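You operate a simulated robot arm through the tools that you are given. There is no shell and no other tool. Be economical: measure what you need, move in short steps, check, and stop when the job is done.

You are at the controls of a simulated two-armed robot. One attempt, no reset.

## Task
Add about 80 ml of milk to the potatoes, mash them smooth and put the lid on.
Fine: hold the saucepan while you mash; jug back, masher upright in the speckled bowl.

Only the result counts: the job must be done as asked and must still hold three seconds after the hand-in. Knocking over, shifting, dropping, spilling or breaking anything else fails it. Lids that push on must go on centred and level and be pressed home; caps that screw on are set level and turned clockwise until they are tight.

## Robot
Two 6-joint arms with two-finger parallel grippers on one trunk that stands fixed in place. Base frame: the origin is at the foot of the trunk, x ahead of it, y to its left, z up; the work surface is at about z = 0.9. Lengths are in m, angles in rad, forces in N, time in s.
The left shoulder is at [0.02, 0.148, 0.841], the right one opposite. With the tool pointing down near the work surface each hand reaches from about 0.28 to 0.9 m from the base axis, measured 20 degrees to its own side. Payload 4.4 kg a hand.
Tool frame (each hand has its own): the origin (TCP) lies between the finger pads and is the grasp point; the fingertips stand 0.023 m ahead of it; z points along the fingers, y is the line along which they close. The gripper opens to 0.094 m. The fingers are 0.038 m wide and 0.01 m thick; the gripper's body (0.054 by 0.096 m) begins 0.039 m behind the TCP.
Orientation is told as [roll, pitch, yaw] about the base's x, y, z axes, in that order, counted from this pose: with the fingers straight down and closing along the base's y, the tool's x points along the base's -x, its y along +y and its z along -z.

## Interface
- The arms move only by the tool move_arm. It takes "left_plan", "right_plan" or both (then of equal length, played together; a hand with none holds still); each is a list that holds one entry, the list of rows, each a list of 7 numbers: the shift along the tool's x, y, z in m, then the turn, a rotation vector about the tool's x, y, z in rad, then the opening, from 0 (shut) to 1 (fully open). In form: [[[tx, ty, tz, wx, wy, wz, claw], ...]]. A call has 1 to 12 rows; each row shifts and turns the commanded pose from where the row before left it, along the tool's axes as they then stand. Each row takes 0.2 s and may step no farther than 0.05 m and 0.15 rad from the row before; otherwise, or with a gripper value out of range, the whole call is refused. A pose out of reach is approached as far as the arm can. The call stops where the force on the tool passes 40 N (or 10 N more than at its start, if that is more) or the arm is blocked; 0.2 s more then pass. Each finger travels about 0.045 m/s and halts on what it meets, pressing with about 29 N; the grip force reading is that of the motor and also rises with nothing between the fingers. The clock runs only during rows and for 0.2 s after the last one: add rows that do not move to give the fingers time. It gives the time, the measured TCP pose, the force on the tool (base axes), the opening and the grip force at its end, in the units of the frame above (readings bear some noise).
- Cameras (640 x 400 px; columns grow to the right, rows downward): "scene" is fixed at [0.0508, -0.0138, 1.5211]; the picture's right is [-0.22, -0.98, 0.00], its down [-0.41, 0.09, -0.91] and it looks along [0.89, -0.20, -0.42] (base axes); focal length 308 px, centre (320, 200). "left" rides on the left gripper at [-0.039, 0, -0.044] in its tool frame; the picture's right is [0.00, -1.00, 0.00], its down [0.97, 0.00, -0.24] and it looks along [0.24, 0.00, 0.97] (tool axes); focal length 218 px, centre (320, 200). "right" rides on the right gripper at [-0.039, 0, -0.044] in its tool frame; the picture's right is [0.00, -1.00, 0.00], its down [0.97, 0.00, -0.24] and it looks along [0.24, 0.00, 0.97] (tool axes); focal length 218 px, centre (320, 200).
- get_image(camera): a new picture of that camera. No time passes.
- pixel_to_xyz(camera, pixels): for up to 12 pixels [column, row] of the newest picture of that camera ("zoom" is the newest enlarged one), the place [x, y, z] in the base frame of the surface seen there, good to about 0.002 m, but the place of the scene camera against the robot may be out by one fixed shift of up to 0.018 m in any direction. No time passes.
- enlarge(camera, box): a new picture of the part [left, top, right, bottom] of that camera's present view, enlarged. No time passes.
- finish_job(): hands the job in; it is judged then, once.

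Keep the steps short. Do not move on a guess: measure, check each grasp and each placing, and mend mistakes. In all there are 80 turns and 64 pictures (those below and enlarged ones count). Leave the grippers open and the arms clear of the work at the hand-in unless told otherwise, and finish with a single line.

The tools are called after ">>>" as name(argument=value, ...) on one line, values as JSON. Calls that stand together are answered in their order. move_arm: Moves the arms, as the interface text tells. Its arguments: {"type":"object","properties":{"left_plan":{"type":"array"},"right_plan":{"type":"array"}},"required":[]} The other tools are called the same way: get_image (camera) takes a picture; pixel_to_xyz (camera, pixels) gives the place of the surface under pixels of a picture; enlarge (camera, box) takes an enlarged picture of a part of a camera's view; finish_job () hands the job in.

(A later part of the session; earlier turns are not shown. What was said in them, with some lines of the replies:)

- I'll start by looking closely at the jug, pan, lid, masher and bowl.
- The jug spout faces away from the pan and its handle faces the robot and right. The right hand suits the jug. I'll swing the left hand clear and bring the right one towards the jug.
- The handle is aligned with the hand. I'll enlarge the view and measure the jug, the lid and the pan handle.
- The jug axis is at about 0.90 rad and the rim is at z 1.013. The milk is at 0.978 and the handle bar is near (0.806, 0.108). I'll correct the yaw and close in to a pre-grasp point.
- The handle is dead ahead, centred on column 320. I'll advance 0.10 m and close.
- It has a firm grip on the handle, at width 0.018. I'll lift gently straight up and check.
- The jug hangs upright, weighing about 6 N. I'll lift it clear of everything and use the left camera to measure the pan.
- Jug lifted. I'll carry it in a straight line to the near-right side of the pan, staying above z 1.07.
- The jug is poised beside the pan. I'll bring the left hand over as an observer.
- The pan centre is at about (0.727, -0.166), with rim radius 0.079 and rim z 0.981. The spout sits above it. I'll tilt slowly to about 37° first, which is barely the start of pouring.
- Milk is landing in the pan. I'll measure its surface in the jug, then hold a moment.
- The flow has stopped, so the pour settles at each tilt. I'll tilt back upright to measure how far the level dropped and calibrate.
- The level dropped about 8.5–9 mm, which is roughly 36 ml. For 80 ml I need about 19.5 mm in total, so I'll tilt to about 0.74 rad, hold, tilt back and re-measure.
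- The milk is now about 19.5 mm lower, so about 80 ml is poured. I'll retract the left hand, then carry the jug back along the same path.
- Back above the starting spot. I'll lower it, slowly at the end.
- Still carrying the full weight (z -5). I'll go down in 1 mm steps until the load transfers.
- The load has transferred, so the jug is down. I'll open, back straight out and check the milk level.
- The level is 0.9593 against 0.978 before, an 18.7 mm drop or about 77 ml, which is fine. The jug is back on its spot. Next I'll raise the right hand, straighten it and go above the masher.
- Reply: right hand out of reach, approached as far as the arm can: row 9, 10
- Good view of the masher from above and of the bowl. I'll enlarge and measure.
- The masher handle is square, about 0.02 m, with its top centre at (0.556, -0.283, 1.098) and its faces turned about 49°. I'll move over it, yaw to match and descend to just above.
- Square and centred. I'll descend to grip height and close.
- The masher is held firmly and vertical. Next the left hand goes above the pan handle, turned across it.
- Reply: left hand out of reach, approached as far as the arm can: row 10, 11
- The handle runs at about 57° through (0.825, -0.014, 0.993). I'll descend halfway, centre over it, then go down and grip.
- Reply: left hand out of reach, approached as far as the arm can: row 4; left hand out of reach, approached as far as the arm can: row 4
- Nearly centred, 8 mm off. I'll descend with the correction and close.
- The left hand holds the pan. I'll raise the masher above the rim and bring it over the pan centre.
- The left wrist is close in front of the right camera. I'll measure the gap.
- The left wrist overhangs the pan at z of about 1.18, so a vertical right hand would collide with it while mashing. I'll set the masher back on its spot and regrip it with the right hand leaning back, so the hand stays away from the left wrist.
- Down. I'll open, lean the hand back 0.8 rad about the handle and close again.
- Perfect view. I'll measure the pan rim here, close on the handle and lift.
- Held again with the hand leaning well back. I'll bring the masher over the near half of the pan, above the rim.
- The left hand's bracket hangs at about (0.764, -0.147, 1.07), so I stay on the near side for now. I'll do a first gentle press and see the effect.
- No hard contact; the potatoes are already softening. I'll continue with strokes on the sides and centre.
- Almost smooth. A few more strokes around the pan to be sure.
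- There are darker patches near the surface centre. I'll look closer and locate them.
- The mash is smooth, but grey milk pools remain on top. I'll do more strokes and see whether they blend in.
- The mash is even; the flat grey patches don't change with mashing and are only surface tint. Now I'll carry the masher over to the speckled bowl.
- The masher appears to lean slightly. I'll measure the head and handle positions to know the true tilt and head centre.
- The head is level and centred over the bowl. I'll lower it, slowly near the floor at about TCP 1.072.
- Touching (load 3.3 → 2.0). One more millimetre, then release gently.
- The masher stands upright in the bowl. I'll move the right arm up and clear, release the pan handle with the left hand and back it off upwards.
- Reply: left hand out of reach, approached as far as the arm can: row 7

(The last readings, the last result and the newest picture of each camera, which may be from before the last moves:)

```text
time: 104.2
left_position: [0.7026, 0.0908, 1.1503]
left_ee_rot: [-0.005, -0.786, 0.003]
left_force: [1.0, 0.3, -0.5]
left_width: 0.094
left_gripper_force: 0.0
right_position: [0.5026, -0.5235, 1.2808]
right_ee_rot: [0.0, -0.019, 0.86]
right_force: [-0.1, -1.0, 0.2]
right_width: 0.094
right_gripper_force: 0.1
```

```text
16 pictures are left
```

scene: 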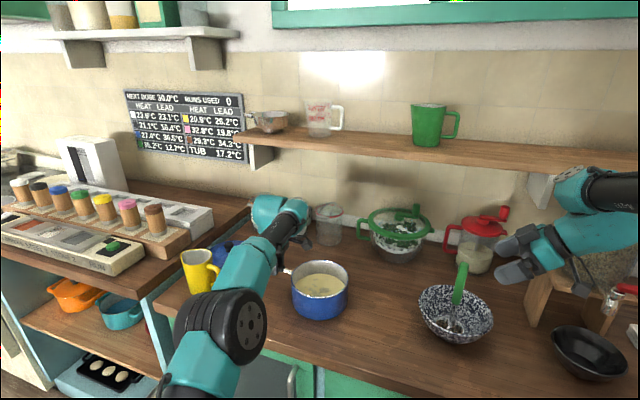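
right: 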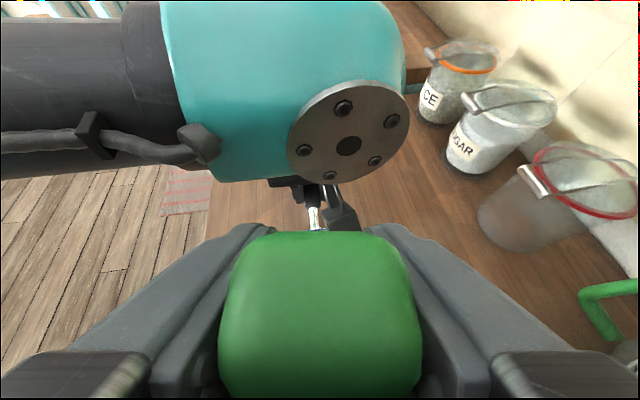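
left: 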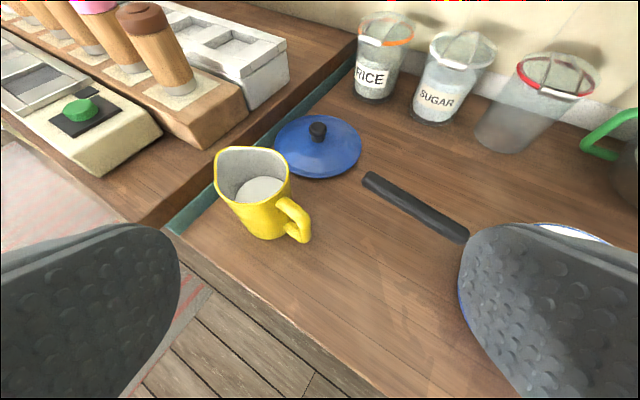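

>>> pixel_to_xyz(camera="left", pixels=[[317, 126], [318, 133], [309, 130], [326, 130], [317, 143], [273, 148], [361, 146], [317, 116], [319, 178], [370, 178], [303, 235], [247, 190]])

>>> enlarge(camera="left", box=[200, 100, 400, 250])

```text
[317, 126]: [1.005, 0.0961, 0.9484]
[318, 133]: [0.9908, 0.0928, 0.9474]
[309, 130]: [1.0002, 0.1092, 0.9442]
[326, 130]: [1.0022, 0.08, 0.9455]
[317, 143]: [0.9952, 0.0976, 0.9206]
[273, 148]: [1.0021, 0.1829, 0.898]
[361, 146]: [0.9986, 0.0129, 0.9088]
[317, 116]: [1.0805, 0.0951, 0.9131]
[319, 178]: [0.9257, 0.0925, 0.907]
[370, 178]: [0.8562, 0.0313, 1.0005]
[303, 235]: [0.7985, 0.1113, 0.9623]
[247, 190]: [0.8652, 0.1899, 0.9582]
```

```text
2.67 times, centred on (300, 175) of left
```

zoom: 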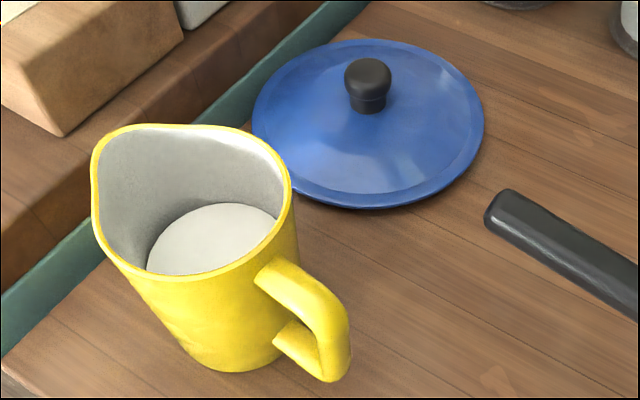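

The lid centre is at (1.003, 0.0945), with the knob top at z 0.948. I'll narrow the jaws and approach along a 45° line, pausing 0.12 m short to check clearances.

>>> move_arm(left_plan=[[[-0.0134, 0.0008, 0.0451, 0, 0, 0, 0.65], [-0.0134, 0.0008, 0.0451, 0, 0, 0, 0.65], [-0.0134, 0.0008, 0.0451, 0, 0, 0, 0.65], [-0.0134, 0.0008, 0.0451, 0, 0, 0, 0.65], [-0.0134, 0.0008, 0.0451, 0, 0, 0, 0.65], [0, 0, 0, 0, 0, 0, 0.65]]])

>>> enlarge(camera="scene", box=[160, 180, 320, 300])

>>> get_image(camera="left")

```text
time: 105.6
left_position: [0.9094, 0.0957, 1.0407]
left_ee_rot: [-0.005, -0.787, 0.004]
left_force: [-0.7, -0.3, -0.3]
left_width: 0.0613
left_gripper_force: 0.0
right_position: [0.5014, -0.523, 1.2825]
right_ee_rot: [-0.001, -0.019, 0.86]
right_force: [-0.6, -1.0, 0.0]
right_width: 0.094
right_gripper_force: 0.1
```

```text
3.33 times, centred on (240, 240) of scene
```

zoom: 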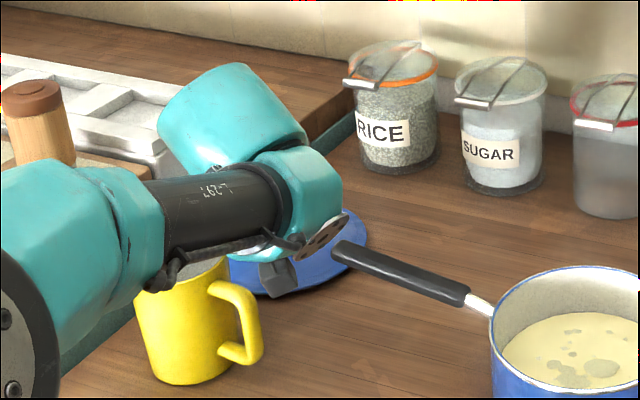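

```text
13 pictures are left
```

left: 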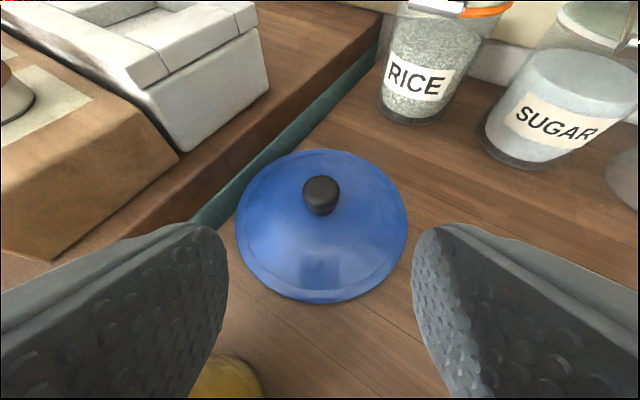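

The forearm passes over the jug, so I'll measure the clearances before going lower.

>>> pixel_to_xyz(camera="zoom", pixels=[[210, 235], [170, 270], [190, 258], [240, 248], [100, 250], [325, 235], [275, 250], [278, 280], [215, 270], [300, 245], [60, 240], [120, 300]])

>>> pixel_to_xyz(camera="left", pixels=[[321, 182], [321, 190], [304, 192], [339, 192], [236, 225], [407, 225], [320, 150], [320, 303]])

```text
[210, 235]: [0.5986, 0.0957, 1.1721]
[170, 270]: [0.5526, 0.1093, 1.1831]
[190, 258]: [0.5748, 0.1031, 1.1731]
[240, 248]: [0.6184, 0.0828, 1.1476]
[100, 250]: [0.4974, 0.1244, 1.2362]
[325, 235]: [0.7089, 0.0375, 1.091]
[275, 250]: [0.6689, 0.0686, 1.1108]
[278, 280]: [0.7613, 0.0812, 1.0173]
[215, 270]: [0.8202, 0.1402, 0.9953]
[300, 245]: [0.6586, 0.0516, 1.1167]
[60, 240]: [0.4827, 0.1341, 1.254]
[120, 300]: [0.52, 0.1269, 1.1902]
```

```text
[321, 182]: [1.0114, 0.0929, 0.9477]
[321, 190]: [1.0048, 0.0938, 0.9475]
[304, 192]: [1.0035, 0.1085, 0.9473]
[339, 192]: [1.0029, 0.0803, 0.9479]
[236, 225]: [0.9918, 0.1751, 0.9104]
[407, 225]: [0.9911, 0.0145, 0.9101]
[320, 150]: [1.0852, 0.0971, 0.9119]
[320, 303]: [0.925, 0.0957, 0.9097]
```

>>> pixel_to_xyz(camera="zoom", pixels=[[346, 216], [348, 222], [303, 254], [312, 256], [330, 247], [320, 222], [340, 232], [289, 292], [268, 292], [240, 258], [262, 258], [290, 258]])

```text
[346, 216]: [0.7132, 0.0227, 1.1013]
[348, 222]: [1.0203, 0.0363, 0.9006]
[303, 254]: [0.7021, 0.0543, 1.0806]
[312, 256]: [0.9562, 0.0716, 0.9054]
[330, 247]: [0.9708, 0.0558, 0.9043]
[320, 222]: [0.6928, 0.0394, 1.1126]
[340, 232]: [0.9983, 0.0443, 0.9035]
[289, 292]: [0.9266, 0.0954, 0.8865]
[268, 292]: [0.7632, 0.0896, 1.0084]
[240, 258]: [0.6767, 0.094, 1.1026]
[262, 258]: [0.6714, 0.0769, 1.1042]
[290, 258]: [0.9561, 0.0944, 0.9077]
```

All clearances hold (at least 1.3 cm). I'll advance to the knob.

>>> move_arm(left_plan=[[[0.0003, -0.0004, 0.0245, 0, 0, 0, 0.65], [0.0003, -0.0004, 0.0245, 0, 0, 0, 0.65], [0.0003, -0.0004, 0.0245, 0, 0, 0, 0.65], [0.0003, -0.0004, 0.0245, 0, 0, 0, 0.65], [0.0003, 0, 0.0245, 0, 0, 0, 0.65], [0, 0, 0, 0, 0, 0, 0.65]]])

>>> get_image(camera="left")

```text
time: 107.0
left_position: [0.9798, 0.0924, 0.9507]
left_ee_rot: [-0.002, -0.791, 0.003]
left_force: [-0.1, 0.1, 9.6]
left_width: 0.0612
left_gripper_force: 0.0
left hand out of reach, approached as far as the arm can: row 5
right_position: [0.5016, -0.5236, 1.2813]
right_ee_rot: [0.0, -0.018, 0.861]
right_force: [0.2, -0.6, -0.8]
right_width: 0.0939
right_gripper_force: 0.1
```

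```text
12 pictures are left
```

left: 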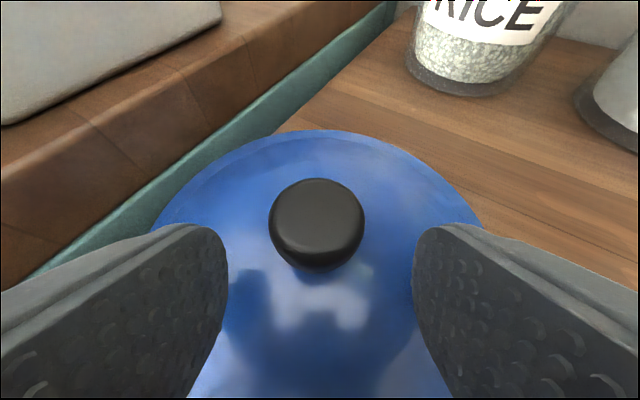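

The fingertips touched the dome at the limit of reach, 15–20 mm short. I'll back off, tilt a bit more (0.9 rad) and come in slightly higher.

>>> move_arm(left_plan=[[[0, 0, -0.03, 0, 0, 0, 0.65], [0, 0, 0, 0, -0.115, 0, 0.65], [-0.0059, 0.001, 0.0197, 0, 0, 0, 0.65], [-0.006, 0.0009, 0.0198, 0, 0, 0, 0.65], [0, 0, 0, 0, 0, 0, 0.65]]])

>>> get_image(camera="left")

```text
time: 108.2
left_position: [0.995, 0.0944, 0.9547]
left_ee_rot: [-0.004, -0.903, 0.004]
left_force: [-1.1, -0.6, 0.1]
left_width: 0.0613
left_gripper_force: 0.2
right_position: [0.5024, -0.5246, 1.2814]
right_ee_rot: [0.0, -0.021, 0.86]
right_force: [-0.2, 0.6, 1.3]
right_width: 0.0941
right_gripper_force: 0.1
```

```text
11 pictures are left
```

left: 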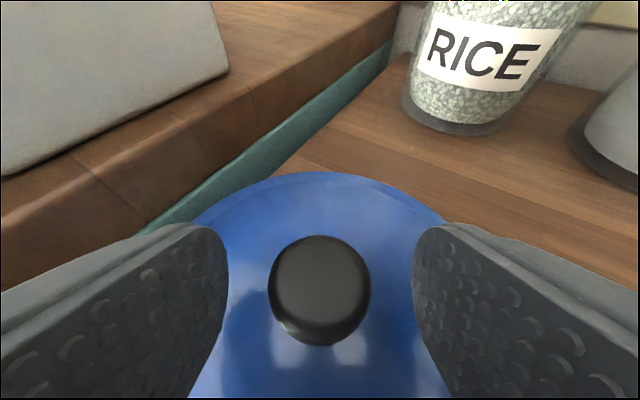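

The knob sits between the pads without contact force. I'll close.

>>> move_arm(left_plan=[[[0, 0, 0, 0, 0, 0, 0], [0, 0, 0, 0, 0, 0, 0], [0, 0, 0, 0, 0, 0, 0], [0, 0, 0, 0, 0, 0, 0], [0, 0, 0, 0, 0, 0, 0]]])

>>> move_arm(left_plan=[[[-0.0079, 0, -0.0062, 0, 0, 0, 0], [-0.0079, 0, -0.0062, 0, 0, 0, 0], [0, 0, 0, 0, 0, 0, 0]]])

>>> get_image(camera="left")

```text
time: 109.4
left_position: [0.9948, 0.0931, 0.956]
left_ee_rot: [-0.004, -0.903, 0.003]
left_force: [-1.0, -0.4, 0.1]
left_width: 0.0304
left_gripper_force: 29.1
right_position: [0.5026, -0.5235, 1.281]
right_ee_rot: [0.0, -0.019, 0.859]
right_force: [0.2, -0.3, 0.9]
right_width: 0.0942
right_gripper_force: 0.0
```

```text
time: 110.2
left_position: [0.9959, 0.0943, 0.9764]
left_ee_rot: [-0.004, -0.9, 0.004]
left_force: [0.3, -0.6, -1.9]
left_width: 0.0304
left_gripper_force: 28.9
right_position: [0.5017, -0.5233, 1.2809]
right_ee_rot: [-0.002, -0.02, 0.861]
right_force: [-0.3, 0.0, -0.1]
right_width: 0.0941
right_gripper_force: 0.0
```

```text
10 pictures are left
```

left: 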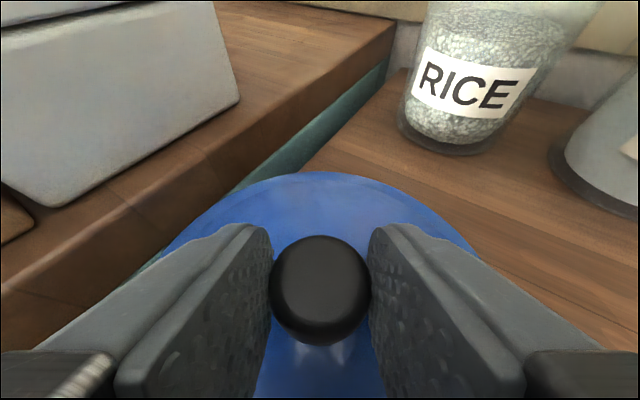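

The lid is lifted. I'll check its level from the edge points.

>>> pixel_to_xyz(camera="left", pixels=[[320, 176], [215, 212], [430, 212], [250, 195], [400, 195], [320, 260], [320, 230], [320, 360]])

```text
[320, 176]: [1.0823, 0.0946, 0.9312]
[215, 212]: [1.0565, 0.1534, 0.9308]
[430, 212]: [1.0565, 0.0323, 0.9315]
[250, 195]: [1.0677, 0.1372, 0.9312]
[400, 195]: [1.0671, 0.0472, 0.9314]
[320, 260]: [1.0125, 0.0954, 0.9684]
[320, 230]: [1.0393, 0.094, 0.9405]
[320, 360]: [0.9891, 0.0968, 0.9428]
```

The lid is level in the grip. I'll lift straight up, then back and across to above the pan.

>>> move_arm(left_plan=[[[-0.0313, 0, -0.0249, 0, 0, 0, 0], [-0.0313, 0, -0.0249, 0, 0, 0, 0], [-0.0087, 0, -0.0453, 0, 0, 0, 0], [0, 0, 0, 0, 0, 0, 0]]])

>>> move_arm(left_plan=[[[0.0154, -0.0261, -0.0194, 0, 0, 0, 0], [0.0154, -0.0261, -0.0194, 0, 0, 0, 0], [0.0154, -0.0261, -0.0194, 0, 0, 0, 0], [0.0154, -0.0261, -0.0194, 0, 0, 0, 0], [0.0154, -0.0261, -0.0194, 0, 0, 0, 0], [0.0154, -0.0261, -0.0194, 0, 0, 0, 0], [0.0154, -0.0261, -0.0194, 0, 0, 0, 0], [0.0154, -0.0261, -0.0194, 0, 0, 0, 0], [0.0154, -0.0261, -0.0194, 0, 0, 0, 0], [0.0154, -0.0261, -0.0194, 0, 0, 0, 0], [0, 0, 0, 0, 0, 0, 0]]])

>>> get_image(camera="scene")

```text
time: 111.2
left_position: [0.9568, 0.0917, 1.0777]
left_ee_rot: [-0.004, -0.903, 0.004]
left_force: [-0.5, -0.2, -3.3]
left_width: 0.0301
left_gripper_force: 28.8
left hand out of reach, approached as far as the arm can: row 1, 2
right_position: [0.5015, -0.5236, 1.2823]
right_ee_rot: [0.0, -0.019, 0.86]
right_force: [0.6, -0.6, -0.4]
right_width: 0.0938
right_gripper_force: 0.1
```

```text
time: 113.6
left_position: [0.7063, -0.1695, 1.0782]
left_ee_rot: [-0.004, -0.903, 0.003]
left_force: [0.7, 0.6, -1.6]
left_width: 0.0299
left_gripper_force: 29.8
right_position: [0.5019, -0.5243, 1.2811]
right_ee_rot: [0.0, -0.019, 0.861]
right_force: [-1.0, 0.4, 0.0]
right_width: 0.0937
right_gripper_force: 0.0
```

```text
9 pictures are left
```

scene: 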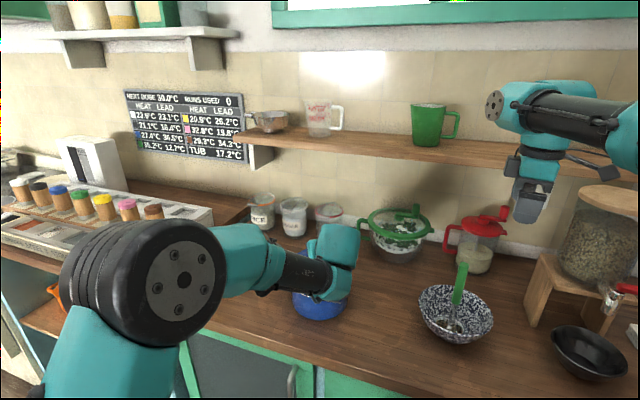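

I'll tilt the right hand so its camera views the pan and the lid from the side.

>>> move_arm(right_plan=[[[0, 0, 0, 0, -0.14, 0, 1], [0, 0, 0, 0, -0.14, 0, 1], [0, 0, 0, 0, -0.14, 0, 1], [0, 0, 0, 0, -0.14, 0, 1], [0, 0, 0, 0, -0.14, 0, 1]]])

>>> get_image(camera="right")

```text
time: 114.8
left_position: [0.7068, -0.1705, 1.0784]
left_ee_rot: [-0.004, -0.903, 0.003]
left_force: [-0.9, -0.8, -2.5]
left_width: 0.03
left_gripper_force: 28.9
right_position: [0.5037, -0.5243, 1.2818]
right_ee_rot: [0.0, -0.721, 0.86]
right_force: [0.4, 0.6, 0.1]
right_width: 0.0937
right_gripper_force: 0.0
```

```text
8 pictures are left
```

right: 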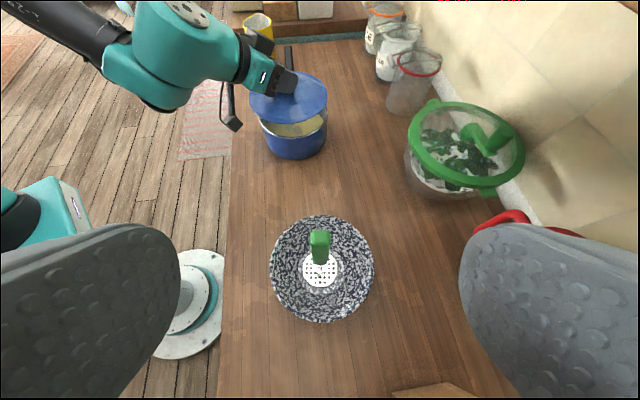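

>>> enlarge(camera="right", box=[240, 60, 340, 165])

>>> pixel_to_xyz(camera="zoom", pixels=[[328, 130], [72, 130], [230, 62], [190, 235], [290, 215], [110, 215], [118, 255], [325, 225], [215, 300], [140, 285], [290, 280], [260, 52]])

```text
3.81 times, centred on (290, 112) of right
```

zoom: 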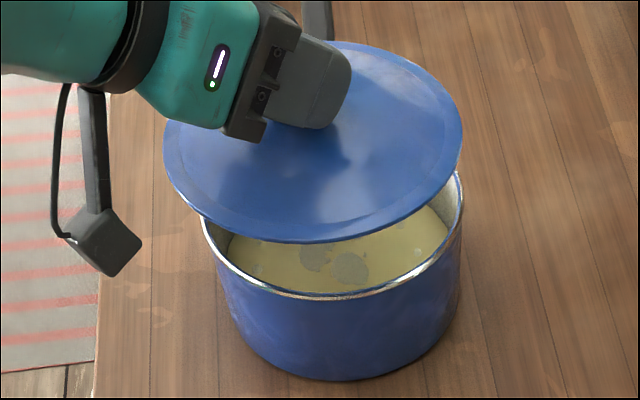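

```text
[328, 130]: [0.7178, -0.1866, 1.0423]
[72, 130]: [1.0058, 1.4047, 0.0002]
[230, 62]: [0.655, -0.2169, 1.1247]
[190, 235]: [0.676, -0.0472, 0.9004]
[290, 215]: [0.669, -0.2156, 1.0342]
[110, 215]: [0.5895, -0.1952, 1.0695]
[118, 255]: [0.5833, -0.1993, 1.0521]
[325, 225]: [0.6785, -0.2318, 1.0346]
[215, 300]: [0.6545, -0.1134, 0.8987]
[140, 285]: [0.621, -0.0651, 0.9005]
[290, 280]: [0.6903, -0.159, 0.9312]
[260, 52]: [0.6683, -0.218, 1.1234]
```

>>> pixel_to_xyz(camera="zoom", pixels=[[166, 152], [459, 130], [320, 239], [370, 45], [435, 195], [215, 210], [459, 190], [340, 295], [207, 235], [260, 280], [425, 258], [380, 287]])

```text
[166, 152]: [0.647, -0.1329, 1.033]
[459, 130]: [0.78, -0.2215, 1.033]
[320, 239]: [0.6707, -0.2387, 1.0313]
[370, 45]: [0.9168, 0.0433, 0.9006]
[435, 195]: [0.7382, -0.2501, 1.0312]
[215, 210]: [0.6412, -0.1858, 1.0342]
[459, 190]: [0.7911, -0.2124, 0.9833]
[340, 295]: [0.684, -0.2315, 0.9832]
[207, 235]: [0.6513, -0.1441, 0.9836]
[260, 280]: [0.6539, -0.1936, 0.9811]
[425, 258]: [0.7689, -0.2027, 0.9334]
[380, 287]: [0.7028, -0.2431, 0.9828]
```

Lid centre (0.717, -0.173), pan centre (0.727, -0.167): I'll shift the lid by (+0.010, +0.006) and lower to just above the rim.

>>> move_arm(left_plan=[[[-0.0062, 0.006, 0.0078, 0, 0, 0, 0], [0.0137, 0, 0.0109, 0, 0, 0, 0], [0.0117, 0, 0.0093, 0, 0, 0, 0], [0, 0, 0, 0, 0, 0, 0]]])

>>> enlarge(camera="right", box=[240, 60, 340, 165])

>>> pixel_to_xyz(camera="zoom", pixels=[[180, 190], [461, 165], [340, 275], [225, 245], [440, 230], [395, 260], [285, 268], [195, 220]])

```text
time: 115.8
left_position: [0.7162, -0.1643, 1.0454]
left_ee_rot: [-0.005, -0.904, 0.003]
left_force: [-0.3, -0.2, -1.7]
left_width: 0.0299
left_gripper_force: 28.8
right_position: [0.5017, -0.5235, 1.2815]
right_ee_rot: [-0.001, -0.719, 0.862]
right_force: [0.1, 0.9, 0.0]
right_width: 0.0942
right_gripper_force: 0.1
```

```text
3.81 times, centred on (290, 112) of right
```

zoom: 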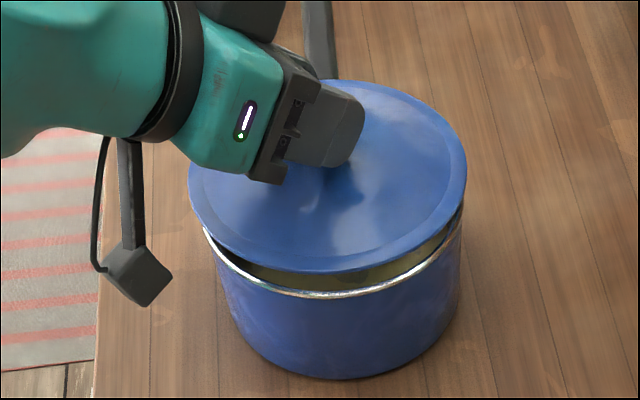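

```text
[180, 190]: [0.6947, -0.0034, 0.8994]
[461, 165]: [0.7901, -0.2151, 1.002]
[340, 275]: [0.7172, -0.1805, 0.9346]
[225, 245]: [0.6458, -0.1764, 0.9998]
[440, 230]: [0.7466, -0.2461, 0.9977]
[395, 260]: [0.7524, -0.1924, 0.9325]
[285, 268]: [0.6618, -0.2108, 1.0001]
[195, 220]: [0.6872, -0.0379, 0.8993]
```

Centred within 1–2 mm. I'll lower in small steps, watching the force.

>>> move_arm(left_plan=[[[0.0023, 0, 0.0019, 0, 0, 0, 0], [0.0023, 0, 0.0019, 0, 0, 0, 0], [0, 0, 0, 0, 0, 0, 0]]])

>>> move_arm(left_plan=[[[0.0016, 0, 0.0012, 0, 0, 0, 0], [0.0016, 0, 0.0012, 0, 0, 0, 0], [0, 0, 0, 0, 0, 0, 0]]])

>>> move_arm(left_plan=[[[0.0012, 0, 0.0009, 0, 0, 0, 0], [0.0012, 0, 0.0009, 0, 0, 0, 0], [0, 0, 0, 0, 0, 0, 0]]])

```text
time: 116.6
left_position: [0.7179, -0.1653, 1.0394]
left_ee_rot: [-0.004, -0.902, 0.004]
left_force: [0.9, -0.9, -2.3]
left_width: 0.0302
left_gripper_force: 29.1
right_position: [0.5031, -0.5244, 1.281]
right_ee_rot: [-0.001, -0.719, 0.86]
right_force: [0.2, 0.2, -0.4]
right_width: 0.0943
right_gripper_force: 0.0
```

```text
time: 117.4
left_position: [0.7163, -0.1645, 1.0362]
left_ee_rot: [-0.004, -0.902, 0.003]
left_force: [0.7, -0.4, -2.3]
left_width: 0.0299
left_gripper_force: 29.2
right_position: [0.5022, -0.5248, 1.2807]
right_ee_rot: [0.0, -0.72, 0.861]
right_force: [0.4, -0.2, -0.9]
right_width: 0.094
right_gripper_force: 0.1
```

```text
time: 118.2
left_position: [0.7164, -0.1642, 1.0336]
left_ee_rot: [-0.004, -0.902, 0.003]
left_force: [-0.3, -0.2, -1.9]
left_width: 0.0301
left_gripper_force: 29.5
right_position: [0.5017, -0.524, 1.2814]
right_ee_rot: [-0.001, -0.719, 0.859]
right_force: [0.2, 1.0, 0.5]
right_width: 0.094
right_gripper_force: 0.0
```

Still free; edge is now at about z 0.988. I'll continue down in small steps.

>>> move_arm(left_plan=[[[0.0012, 0, 0.0009, 0, 0, 0, 0], [0.0008, 0, 0.0006, 0, 0, 0, 0], [0, 0, 0, 0, 0, 0, 0]]])

>>> move_arm(left_plan=[[[0.0012, 0, 0.0009, 0, 0, 0, 0], [0.0008, 0, 0.0006, 0, 0, 0, 0], [0, 0, 0, 0, 0, 0, 0]]])

>>> enlarge(camera="right", box=[240, 60, 340, 165])

```text
time: 119.0
left_position: [0.7164, -0.1649, 1.0304]
left_ee_rot: [-0.004, -0.902, 0.004]
left_force: [2.3, -2.3, 0.2]
left_width: 0.0298
left_gripper_force: 28.6
right_position: [0.5015, -0.5241, 1.2816]
right_ee_rot: [0.002, -0.72, 0.86]
right_force: [-0.4, 0.4, -0.2]
right_width: 0.0937
right_gripper_force: 0.0
```

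```text
time: 119.8
left_position: [0.7169, -0.1646, 1.0296]
left_ee_rot: [-0.004, -0.906, 0.005]
left_force: [-4.8, -2.7, 18.2]
left_width: 0.0298
left_gripper_force: 28.9
right_position: [0.5019, -0.5229, 1.2811]
right_ee_rot: [0.0, -0.719, 0.86]
right_force: [-0.1, -1.3, -1.0]
right_width: 0.094
right_gripper_force: 0.0
```

```text
3.81 times, centred on (290, 112) of right
```

zoom: 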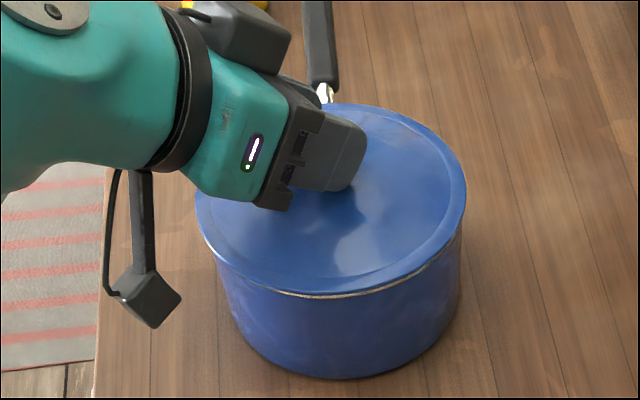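

>>> pixel_to_xyz(camera="zoom", pixels=[[199, 215], [464, 190], [320, 290], [225, 260], [440, 245], [270, 282], [390, 278], [400, 115], [320, 295], [320, 305]])

```text
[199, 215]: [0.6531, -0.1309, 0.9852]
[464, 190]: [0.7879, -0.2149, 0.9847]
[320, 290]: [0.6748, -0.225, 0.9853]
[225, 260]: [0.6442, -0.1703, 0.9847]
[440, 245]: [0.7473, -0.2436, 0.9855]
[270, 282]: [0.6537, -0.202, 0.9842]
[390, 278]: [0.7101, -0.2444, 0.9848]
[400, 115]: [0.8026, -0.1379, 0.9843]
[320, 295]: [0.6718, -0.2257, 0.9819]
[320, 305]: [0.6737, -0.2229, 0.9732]
```

Level at 0.985 all round and centred. I'll press down a little further while holding, to push it home.

>>> move_arm(left_plan=[[[0.0008, 0, 0.0006, 0, 0, 0, 0], [0.0008, 0, 0.0006, 0, 0, 0, 0], [0, 0, 0, 0, 0, 0, 0]]])

```text
time: 120.6
left_position: [0.7156, -0.1653, 1.0267]
left_ee_rot: [-0.003, -0.904, 0.004]
left_force: [6.4, -12.1, 25.2]
left_width: 0.0299
left_gripper_force: 29.7
right_position: [0.5008, -0.5246, 1.2817]
right_ee_rot: [0.002, -0.718, 0.86]
right_force: [-0.4, 1.2, -0.5]
right_width: 0.0938
right_gripper_force: 0.0
```

Now I'll release the knob, back out, turn the hand vertical and press straight down on the knob with closed fingers.

>>> move_arm(left_plan=[[[0, 0, 0, 0, 0, 0, 0.5], [0, 0, 0, 0, 0, 0, 0.65], [0, 0, 0, 0, 0, 0, 0.65], [0, 0, 0, 0, 0, 0, 0.65], [0, 0, -0.03, 0, 0, 0, 0.65], [0, 0, -0.035, 0, 0, 0, 0.65], [-0.0313, 0, -0.0249, 0, 0, 0, 0.65], [-0.0235, 0, -0.0187, 0, 0, 0, 0.65]]])

>>> move_arm(left_plan=[[[0, 0, 0, 0, 0.129, 0, 0], [0, 0, 0, 0, 0.129, 0, 0], [0, 0, 0, 0, 0.129, 0, 0], [0, 0, 0, 0, 0.129, 0, 0], [0, 0, 0, 0, 0.129, 0, 0], [0, 0, 0, 0, 0.129, 0, 0], [0, 0, 0, 0, 0.129, 0, 0], [0, 0, 0, 0, 0, 0, 0]]])

>>> get_image(camera="left")

```text
time: 122.4
left_position: [0.6628, -0.1658, 1.1346]
left_ee_rot: [-0.001, -0.901, 0.002]
left_force: [-1.4, 0.1, -1.0]
left_width: 0.061
left_gripper_force: 0.1
right_position: [0.502, -0.5234, 1.2823]
right_ee_rot: [0.001, -0.719, 0.862]
right_force: [-0.4, -0.3, 0.7]
right_width: 0.0939
right_gripper_force: 0.1
```

```text
time: 124.2
left_position: [0.6646, -0.1649, 1.1359]
left_ee_rot: [-0.002, 0.001, -0.001]
left_force: [1.7, 0.2, -0.1]
left_width: 0.0
left_gripper_force: 28.6
right_position: [0.5017, -0.5236, 1.2817]
right_ee_rot: [0.001, -0.718, 0.861]
right_force: [-0.7, 0.3, 0.3]
right_width: 0.094
right_gripper_force: 0.0
```

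```text
4 pictures are left
```

left: 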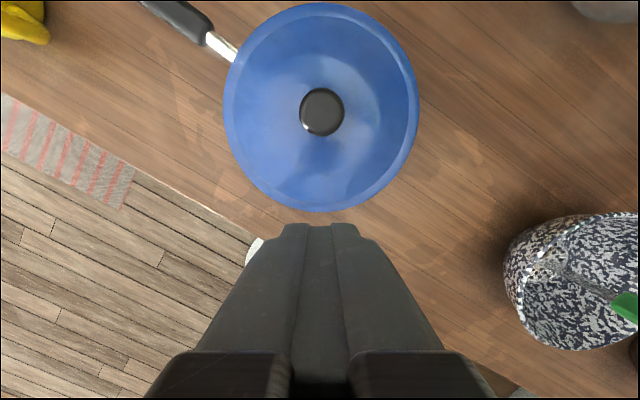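

>>> pixel_to_xyz(camera="left", pixels=[[322, 110], [322, 95], [302, 111], [343, 111], [226, 105], [416, 105], [320, 207], [320, 6], [250, 35], [395, 170], [255, 180], [395, 40]])

```text
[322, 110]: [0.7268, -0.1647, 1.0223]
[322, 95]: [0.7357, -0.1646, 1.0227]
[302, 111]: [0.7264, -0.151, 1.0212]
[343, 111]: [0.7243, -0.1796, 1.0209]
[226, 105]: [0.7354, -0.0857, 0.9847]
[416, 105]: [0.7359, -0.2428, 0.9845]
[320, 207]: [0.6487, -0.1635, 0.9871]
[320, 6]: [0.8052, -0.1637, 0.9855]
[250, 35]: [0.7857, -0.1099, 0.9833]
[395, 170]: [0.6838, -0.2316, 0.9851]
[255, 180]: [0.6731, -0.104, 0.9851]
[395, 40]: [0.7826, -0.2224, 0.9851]
```

The lid is level (0.983–0.987) and the knob is at (0.727, -0.165, 1.022). I'll move over it and press.

>>> move_arm(left_plan=[[[-0.0312, 0, 0, 0, 0, 0, 0], [-0.0312, 0, 0, 0, 0, 0, 0], [0, 0, 0.04, 0, 0, 0, 0], [0, 0, 0.04, 0, 0, 0, 0], [0, 0, 0.006, 0, 0, 0, 0], [0, 0, 0, 0, 0, 0, 0]]])

>>> move_arm(left_plan=[[[0, 0, 0.002, 0, 0, 0, 0], [0, 0, 0.002, 0, 0, 0, 0], [0, 0, 0.0015, 0, 0, 0, 0], [0, 0, 0.0015, 0, 0, 0, 0], [0, 0, 0.0015, 0, 0, 0, 0], [0, 0, 0.0015, 0, 0, 0, 0], [0, 0, 0.0015, 0, 0, 0, 0], [0, 0, 0.0015, 0, 0, 0, 0], [0, 0, 0, 0, 0, 0, 0]]])

```text
time: 125.6
left_position: [0.7162, -0.1635, 1.0487]
left_ee_rot: [-0.001, 0.002, 0.0]
left_force: [-0.4, -0.9, 0.0]
left_width: 0.0
left_gripper_force: 29.1
left hand out of reach, approached as far as the arm can: row 2
right_position: [0.5019, -0.5241, 1.2806]
right_ee_rot: [-0.001, -0.717, 0.861]
right_force: [-0.5, 1.0, 0.6]
right_width: 0.0938
right_gripper_force: 0.1
```

```text
time: 126.8
left_position: [0.7161, -0.1638, 1.0474]
left_ee_rot: [-0.005, -0.008, 0.004]
left_force: [0.2, 0.8, 3.5]
left_width: 0.0
left_gripper_force: 28.7
right_position: [0.5017, -0.5238, 1.281]
right_ee_rot: [0.001, -0.721, 0.86]
right_force: [-1.5, -0.5, 0.0]
right_width: 0.0938
right_gripper_force: 0.1
stopped in row 6 (left hand): the force on the tool passed its limit (the readings are from after the stop); the commanded pose is now the measured one
```

It pressed past 40 N, about 1 cm off the knob centre. I'll recentre and press once more, then back off.

>>> move_arm(left_plan=[[[0, 0, -0.006, 0, 0, 0, 0], [-0.011, -0.001, 0, 0, 0, 0, 0], [0, 0, 0, 0, 0, 0, 0], [0, 0, 0.004, 0, 0, 0, 0], [0, 0, 0.002, 0, 0, 0, 0], [0, 0, 0.0015, 0, 0, 0, 0], [0, 0, 0.0015, 0, 0, 0, 0], [0, 0, 0.0015, 0, 0, 0, 0], [0, 0, 0.0015, 0, 0, 0, 0], [0, 0, 0.0015, 0, 0, 0, 0], [0, 0, 0.0015, 0, 0, 0, 0]]])

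>>> move_arm(left_plan=[[[0, 0, -0.03, 0, 0, 0, 0], [0.02, 0, -0.04, 0, 0, 0, 0], [0.03, 0, -0.03, 0, 0, 0, 0.5], [0.03, 0.0, -0.03, 0, 0, 0, 1], [0, 0, 0, 0, 0, 0, 1], [0, 0, 0, 0, 0, 0, 1]]])

>>> get_image(camera="left")

```text
time: 128.7
left_position: [0.7272, -0.1638, 1.047]
left_ee_rot: [-0.009, -0.015, 0.002]
left_force: [0.6, -0.9, 5.9]
left_width: 0.0002
left_gripper_force: 28.7
right_position: [0.5026, -0.5237, 1.2826]
right_ee_rot: [0.0, -0.719, 0.861]
right_force: [-0.7, 0.0, 1.4]
right_width: 0.0938
right_gripper_force: 0.1
stopped in row 9 (left hand): the force on the tool passed its limit (the readings are from after the stop); the commanded pose is now the measured one
```

```text
time: 130.1
left_position: [0.6464, -0.1632, 1.1752]
left_ee_rot: [-0.01, -0.012, 0.001]
left_force: [-1.6, 0.5, 0.4]
left_width: 0.0859
left_gripper_force: 0.0
right_position: [0.5022, -0.5235, 1.2821]
right_ee_rot: [-0.001, -0.72, 0.86]
right_force: [0.5, -0.1, -0.6]
right_width: 0.0943
right_gripper_force: 0.1
```

```text
3 pictures are left
```

left: 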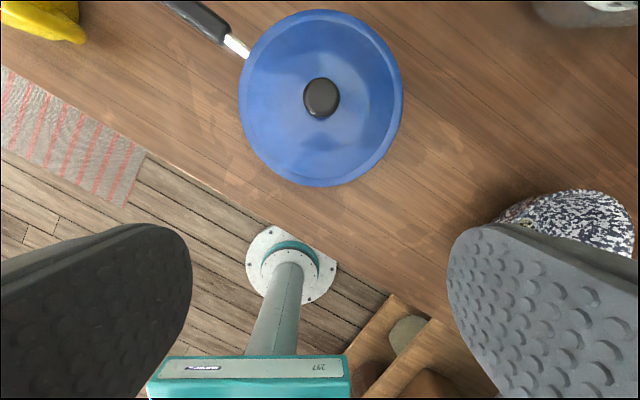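

>>> pixel_to_xyz(camera="left", pixels=[[321, 93], [241, 97], [401, 97], [320, 12], [320, 184], [265, 37], [378, 37], [262, 155], [380, 155], [260, 165]])

>>> move_arm(left_plan=[[[0.03, 0.035, -0.015, 0, 0, 0, 1], [0.03, 0.035, -0.015, 0, 0, 0, 1], [0.03, 0.035, -0.015, 0, 0, 0, 1], [0.03, 0.035, -0.015, 0, 0, 0, 1], [0.01, 0.045, -0.01, 0, 0, 0, 1], [0.01, 0.045, -0.01, 0, 0, 0, 1], [0.01, 0.045, -0.01, 0, 0, 0, 1], [0, 0.04, 0, 0, 0, 0, 1], [0, 0, 0, 0, 0, 0, 1]]])

>>> get_image(camera="scene")

```text
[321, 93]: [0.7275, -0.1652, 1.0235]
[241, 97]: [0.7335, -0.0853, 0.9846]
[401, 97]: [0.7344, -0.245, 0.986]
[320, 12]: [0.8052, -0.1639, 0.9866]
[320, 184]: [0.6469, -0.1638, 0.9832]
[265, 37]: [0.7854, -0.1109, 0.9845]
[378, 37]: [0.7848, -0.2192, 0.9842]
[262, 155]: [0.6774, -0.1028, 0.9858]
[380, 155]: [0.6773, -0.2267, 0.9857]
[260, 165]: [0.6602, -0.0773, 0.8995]
```

```text
time: 132.1
left_position: [0.4943, 0.1524, 1.2592]
left_ee_rot: [-0.008, -0.011, 0.002]
left_force: [-0.4, 0.7, 0.4]
left_width: 0.0938
left_gripper_force: 0.0
right_position: [0.5015, -0.5235, 1.2817]
right_ee_rot: [-0.002, -0.718, 0.861]
right_force: [0.2, -0.6, -0.4]
right_width: 0.094
right_gripper_force: 0.1
```

```text
2 pictures are left
```

scene: 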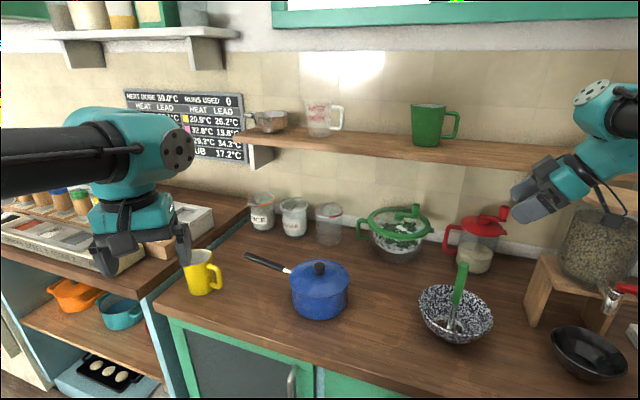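

The lid is on level and centred, and the jug is back. One last check that the masher stands upright.

>>> enlarge(camera="scene", box=[410, 250, 510, 350])

>>> pixel_to_xyz(camera="scene", pixels=[[463, 268], [459, 285], [457, 300], [452, 318], [450, 326]])

```text
4.00 times, centred on (460, 300) of scene
```

zoom: 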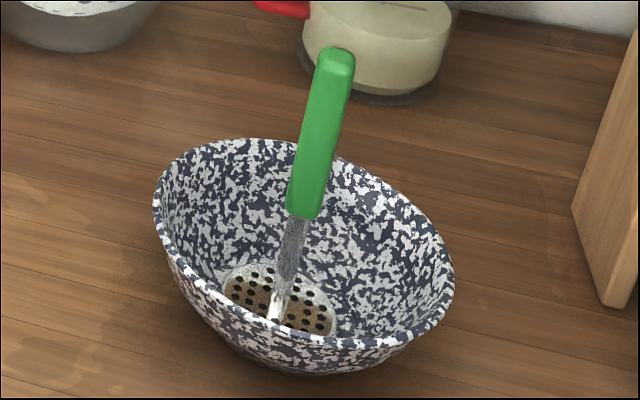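

```text
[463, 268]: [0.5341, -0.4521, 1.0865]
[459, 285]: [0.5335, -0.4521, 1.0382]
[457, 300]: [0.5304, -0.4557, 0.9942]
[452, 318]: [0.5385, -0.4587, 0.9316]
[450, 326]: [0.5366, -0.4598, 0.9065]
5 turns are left
```

The masher is upright (less than about 3° off), everything is in place, the grippers are open and the arms are clear. Handing in.

>>> finish_job()

```text
The job is handed in.
```

I poured about 77–80 ml of milk into the potatoes, mashed them smooth while holding the saucepan, put the jug back on its spot, stood the masher upright in the speckled bowl, and pressed the lid on level and centred.
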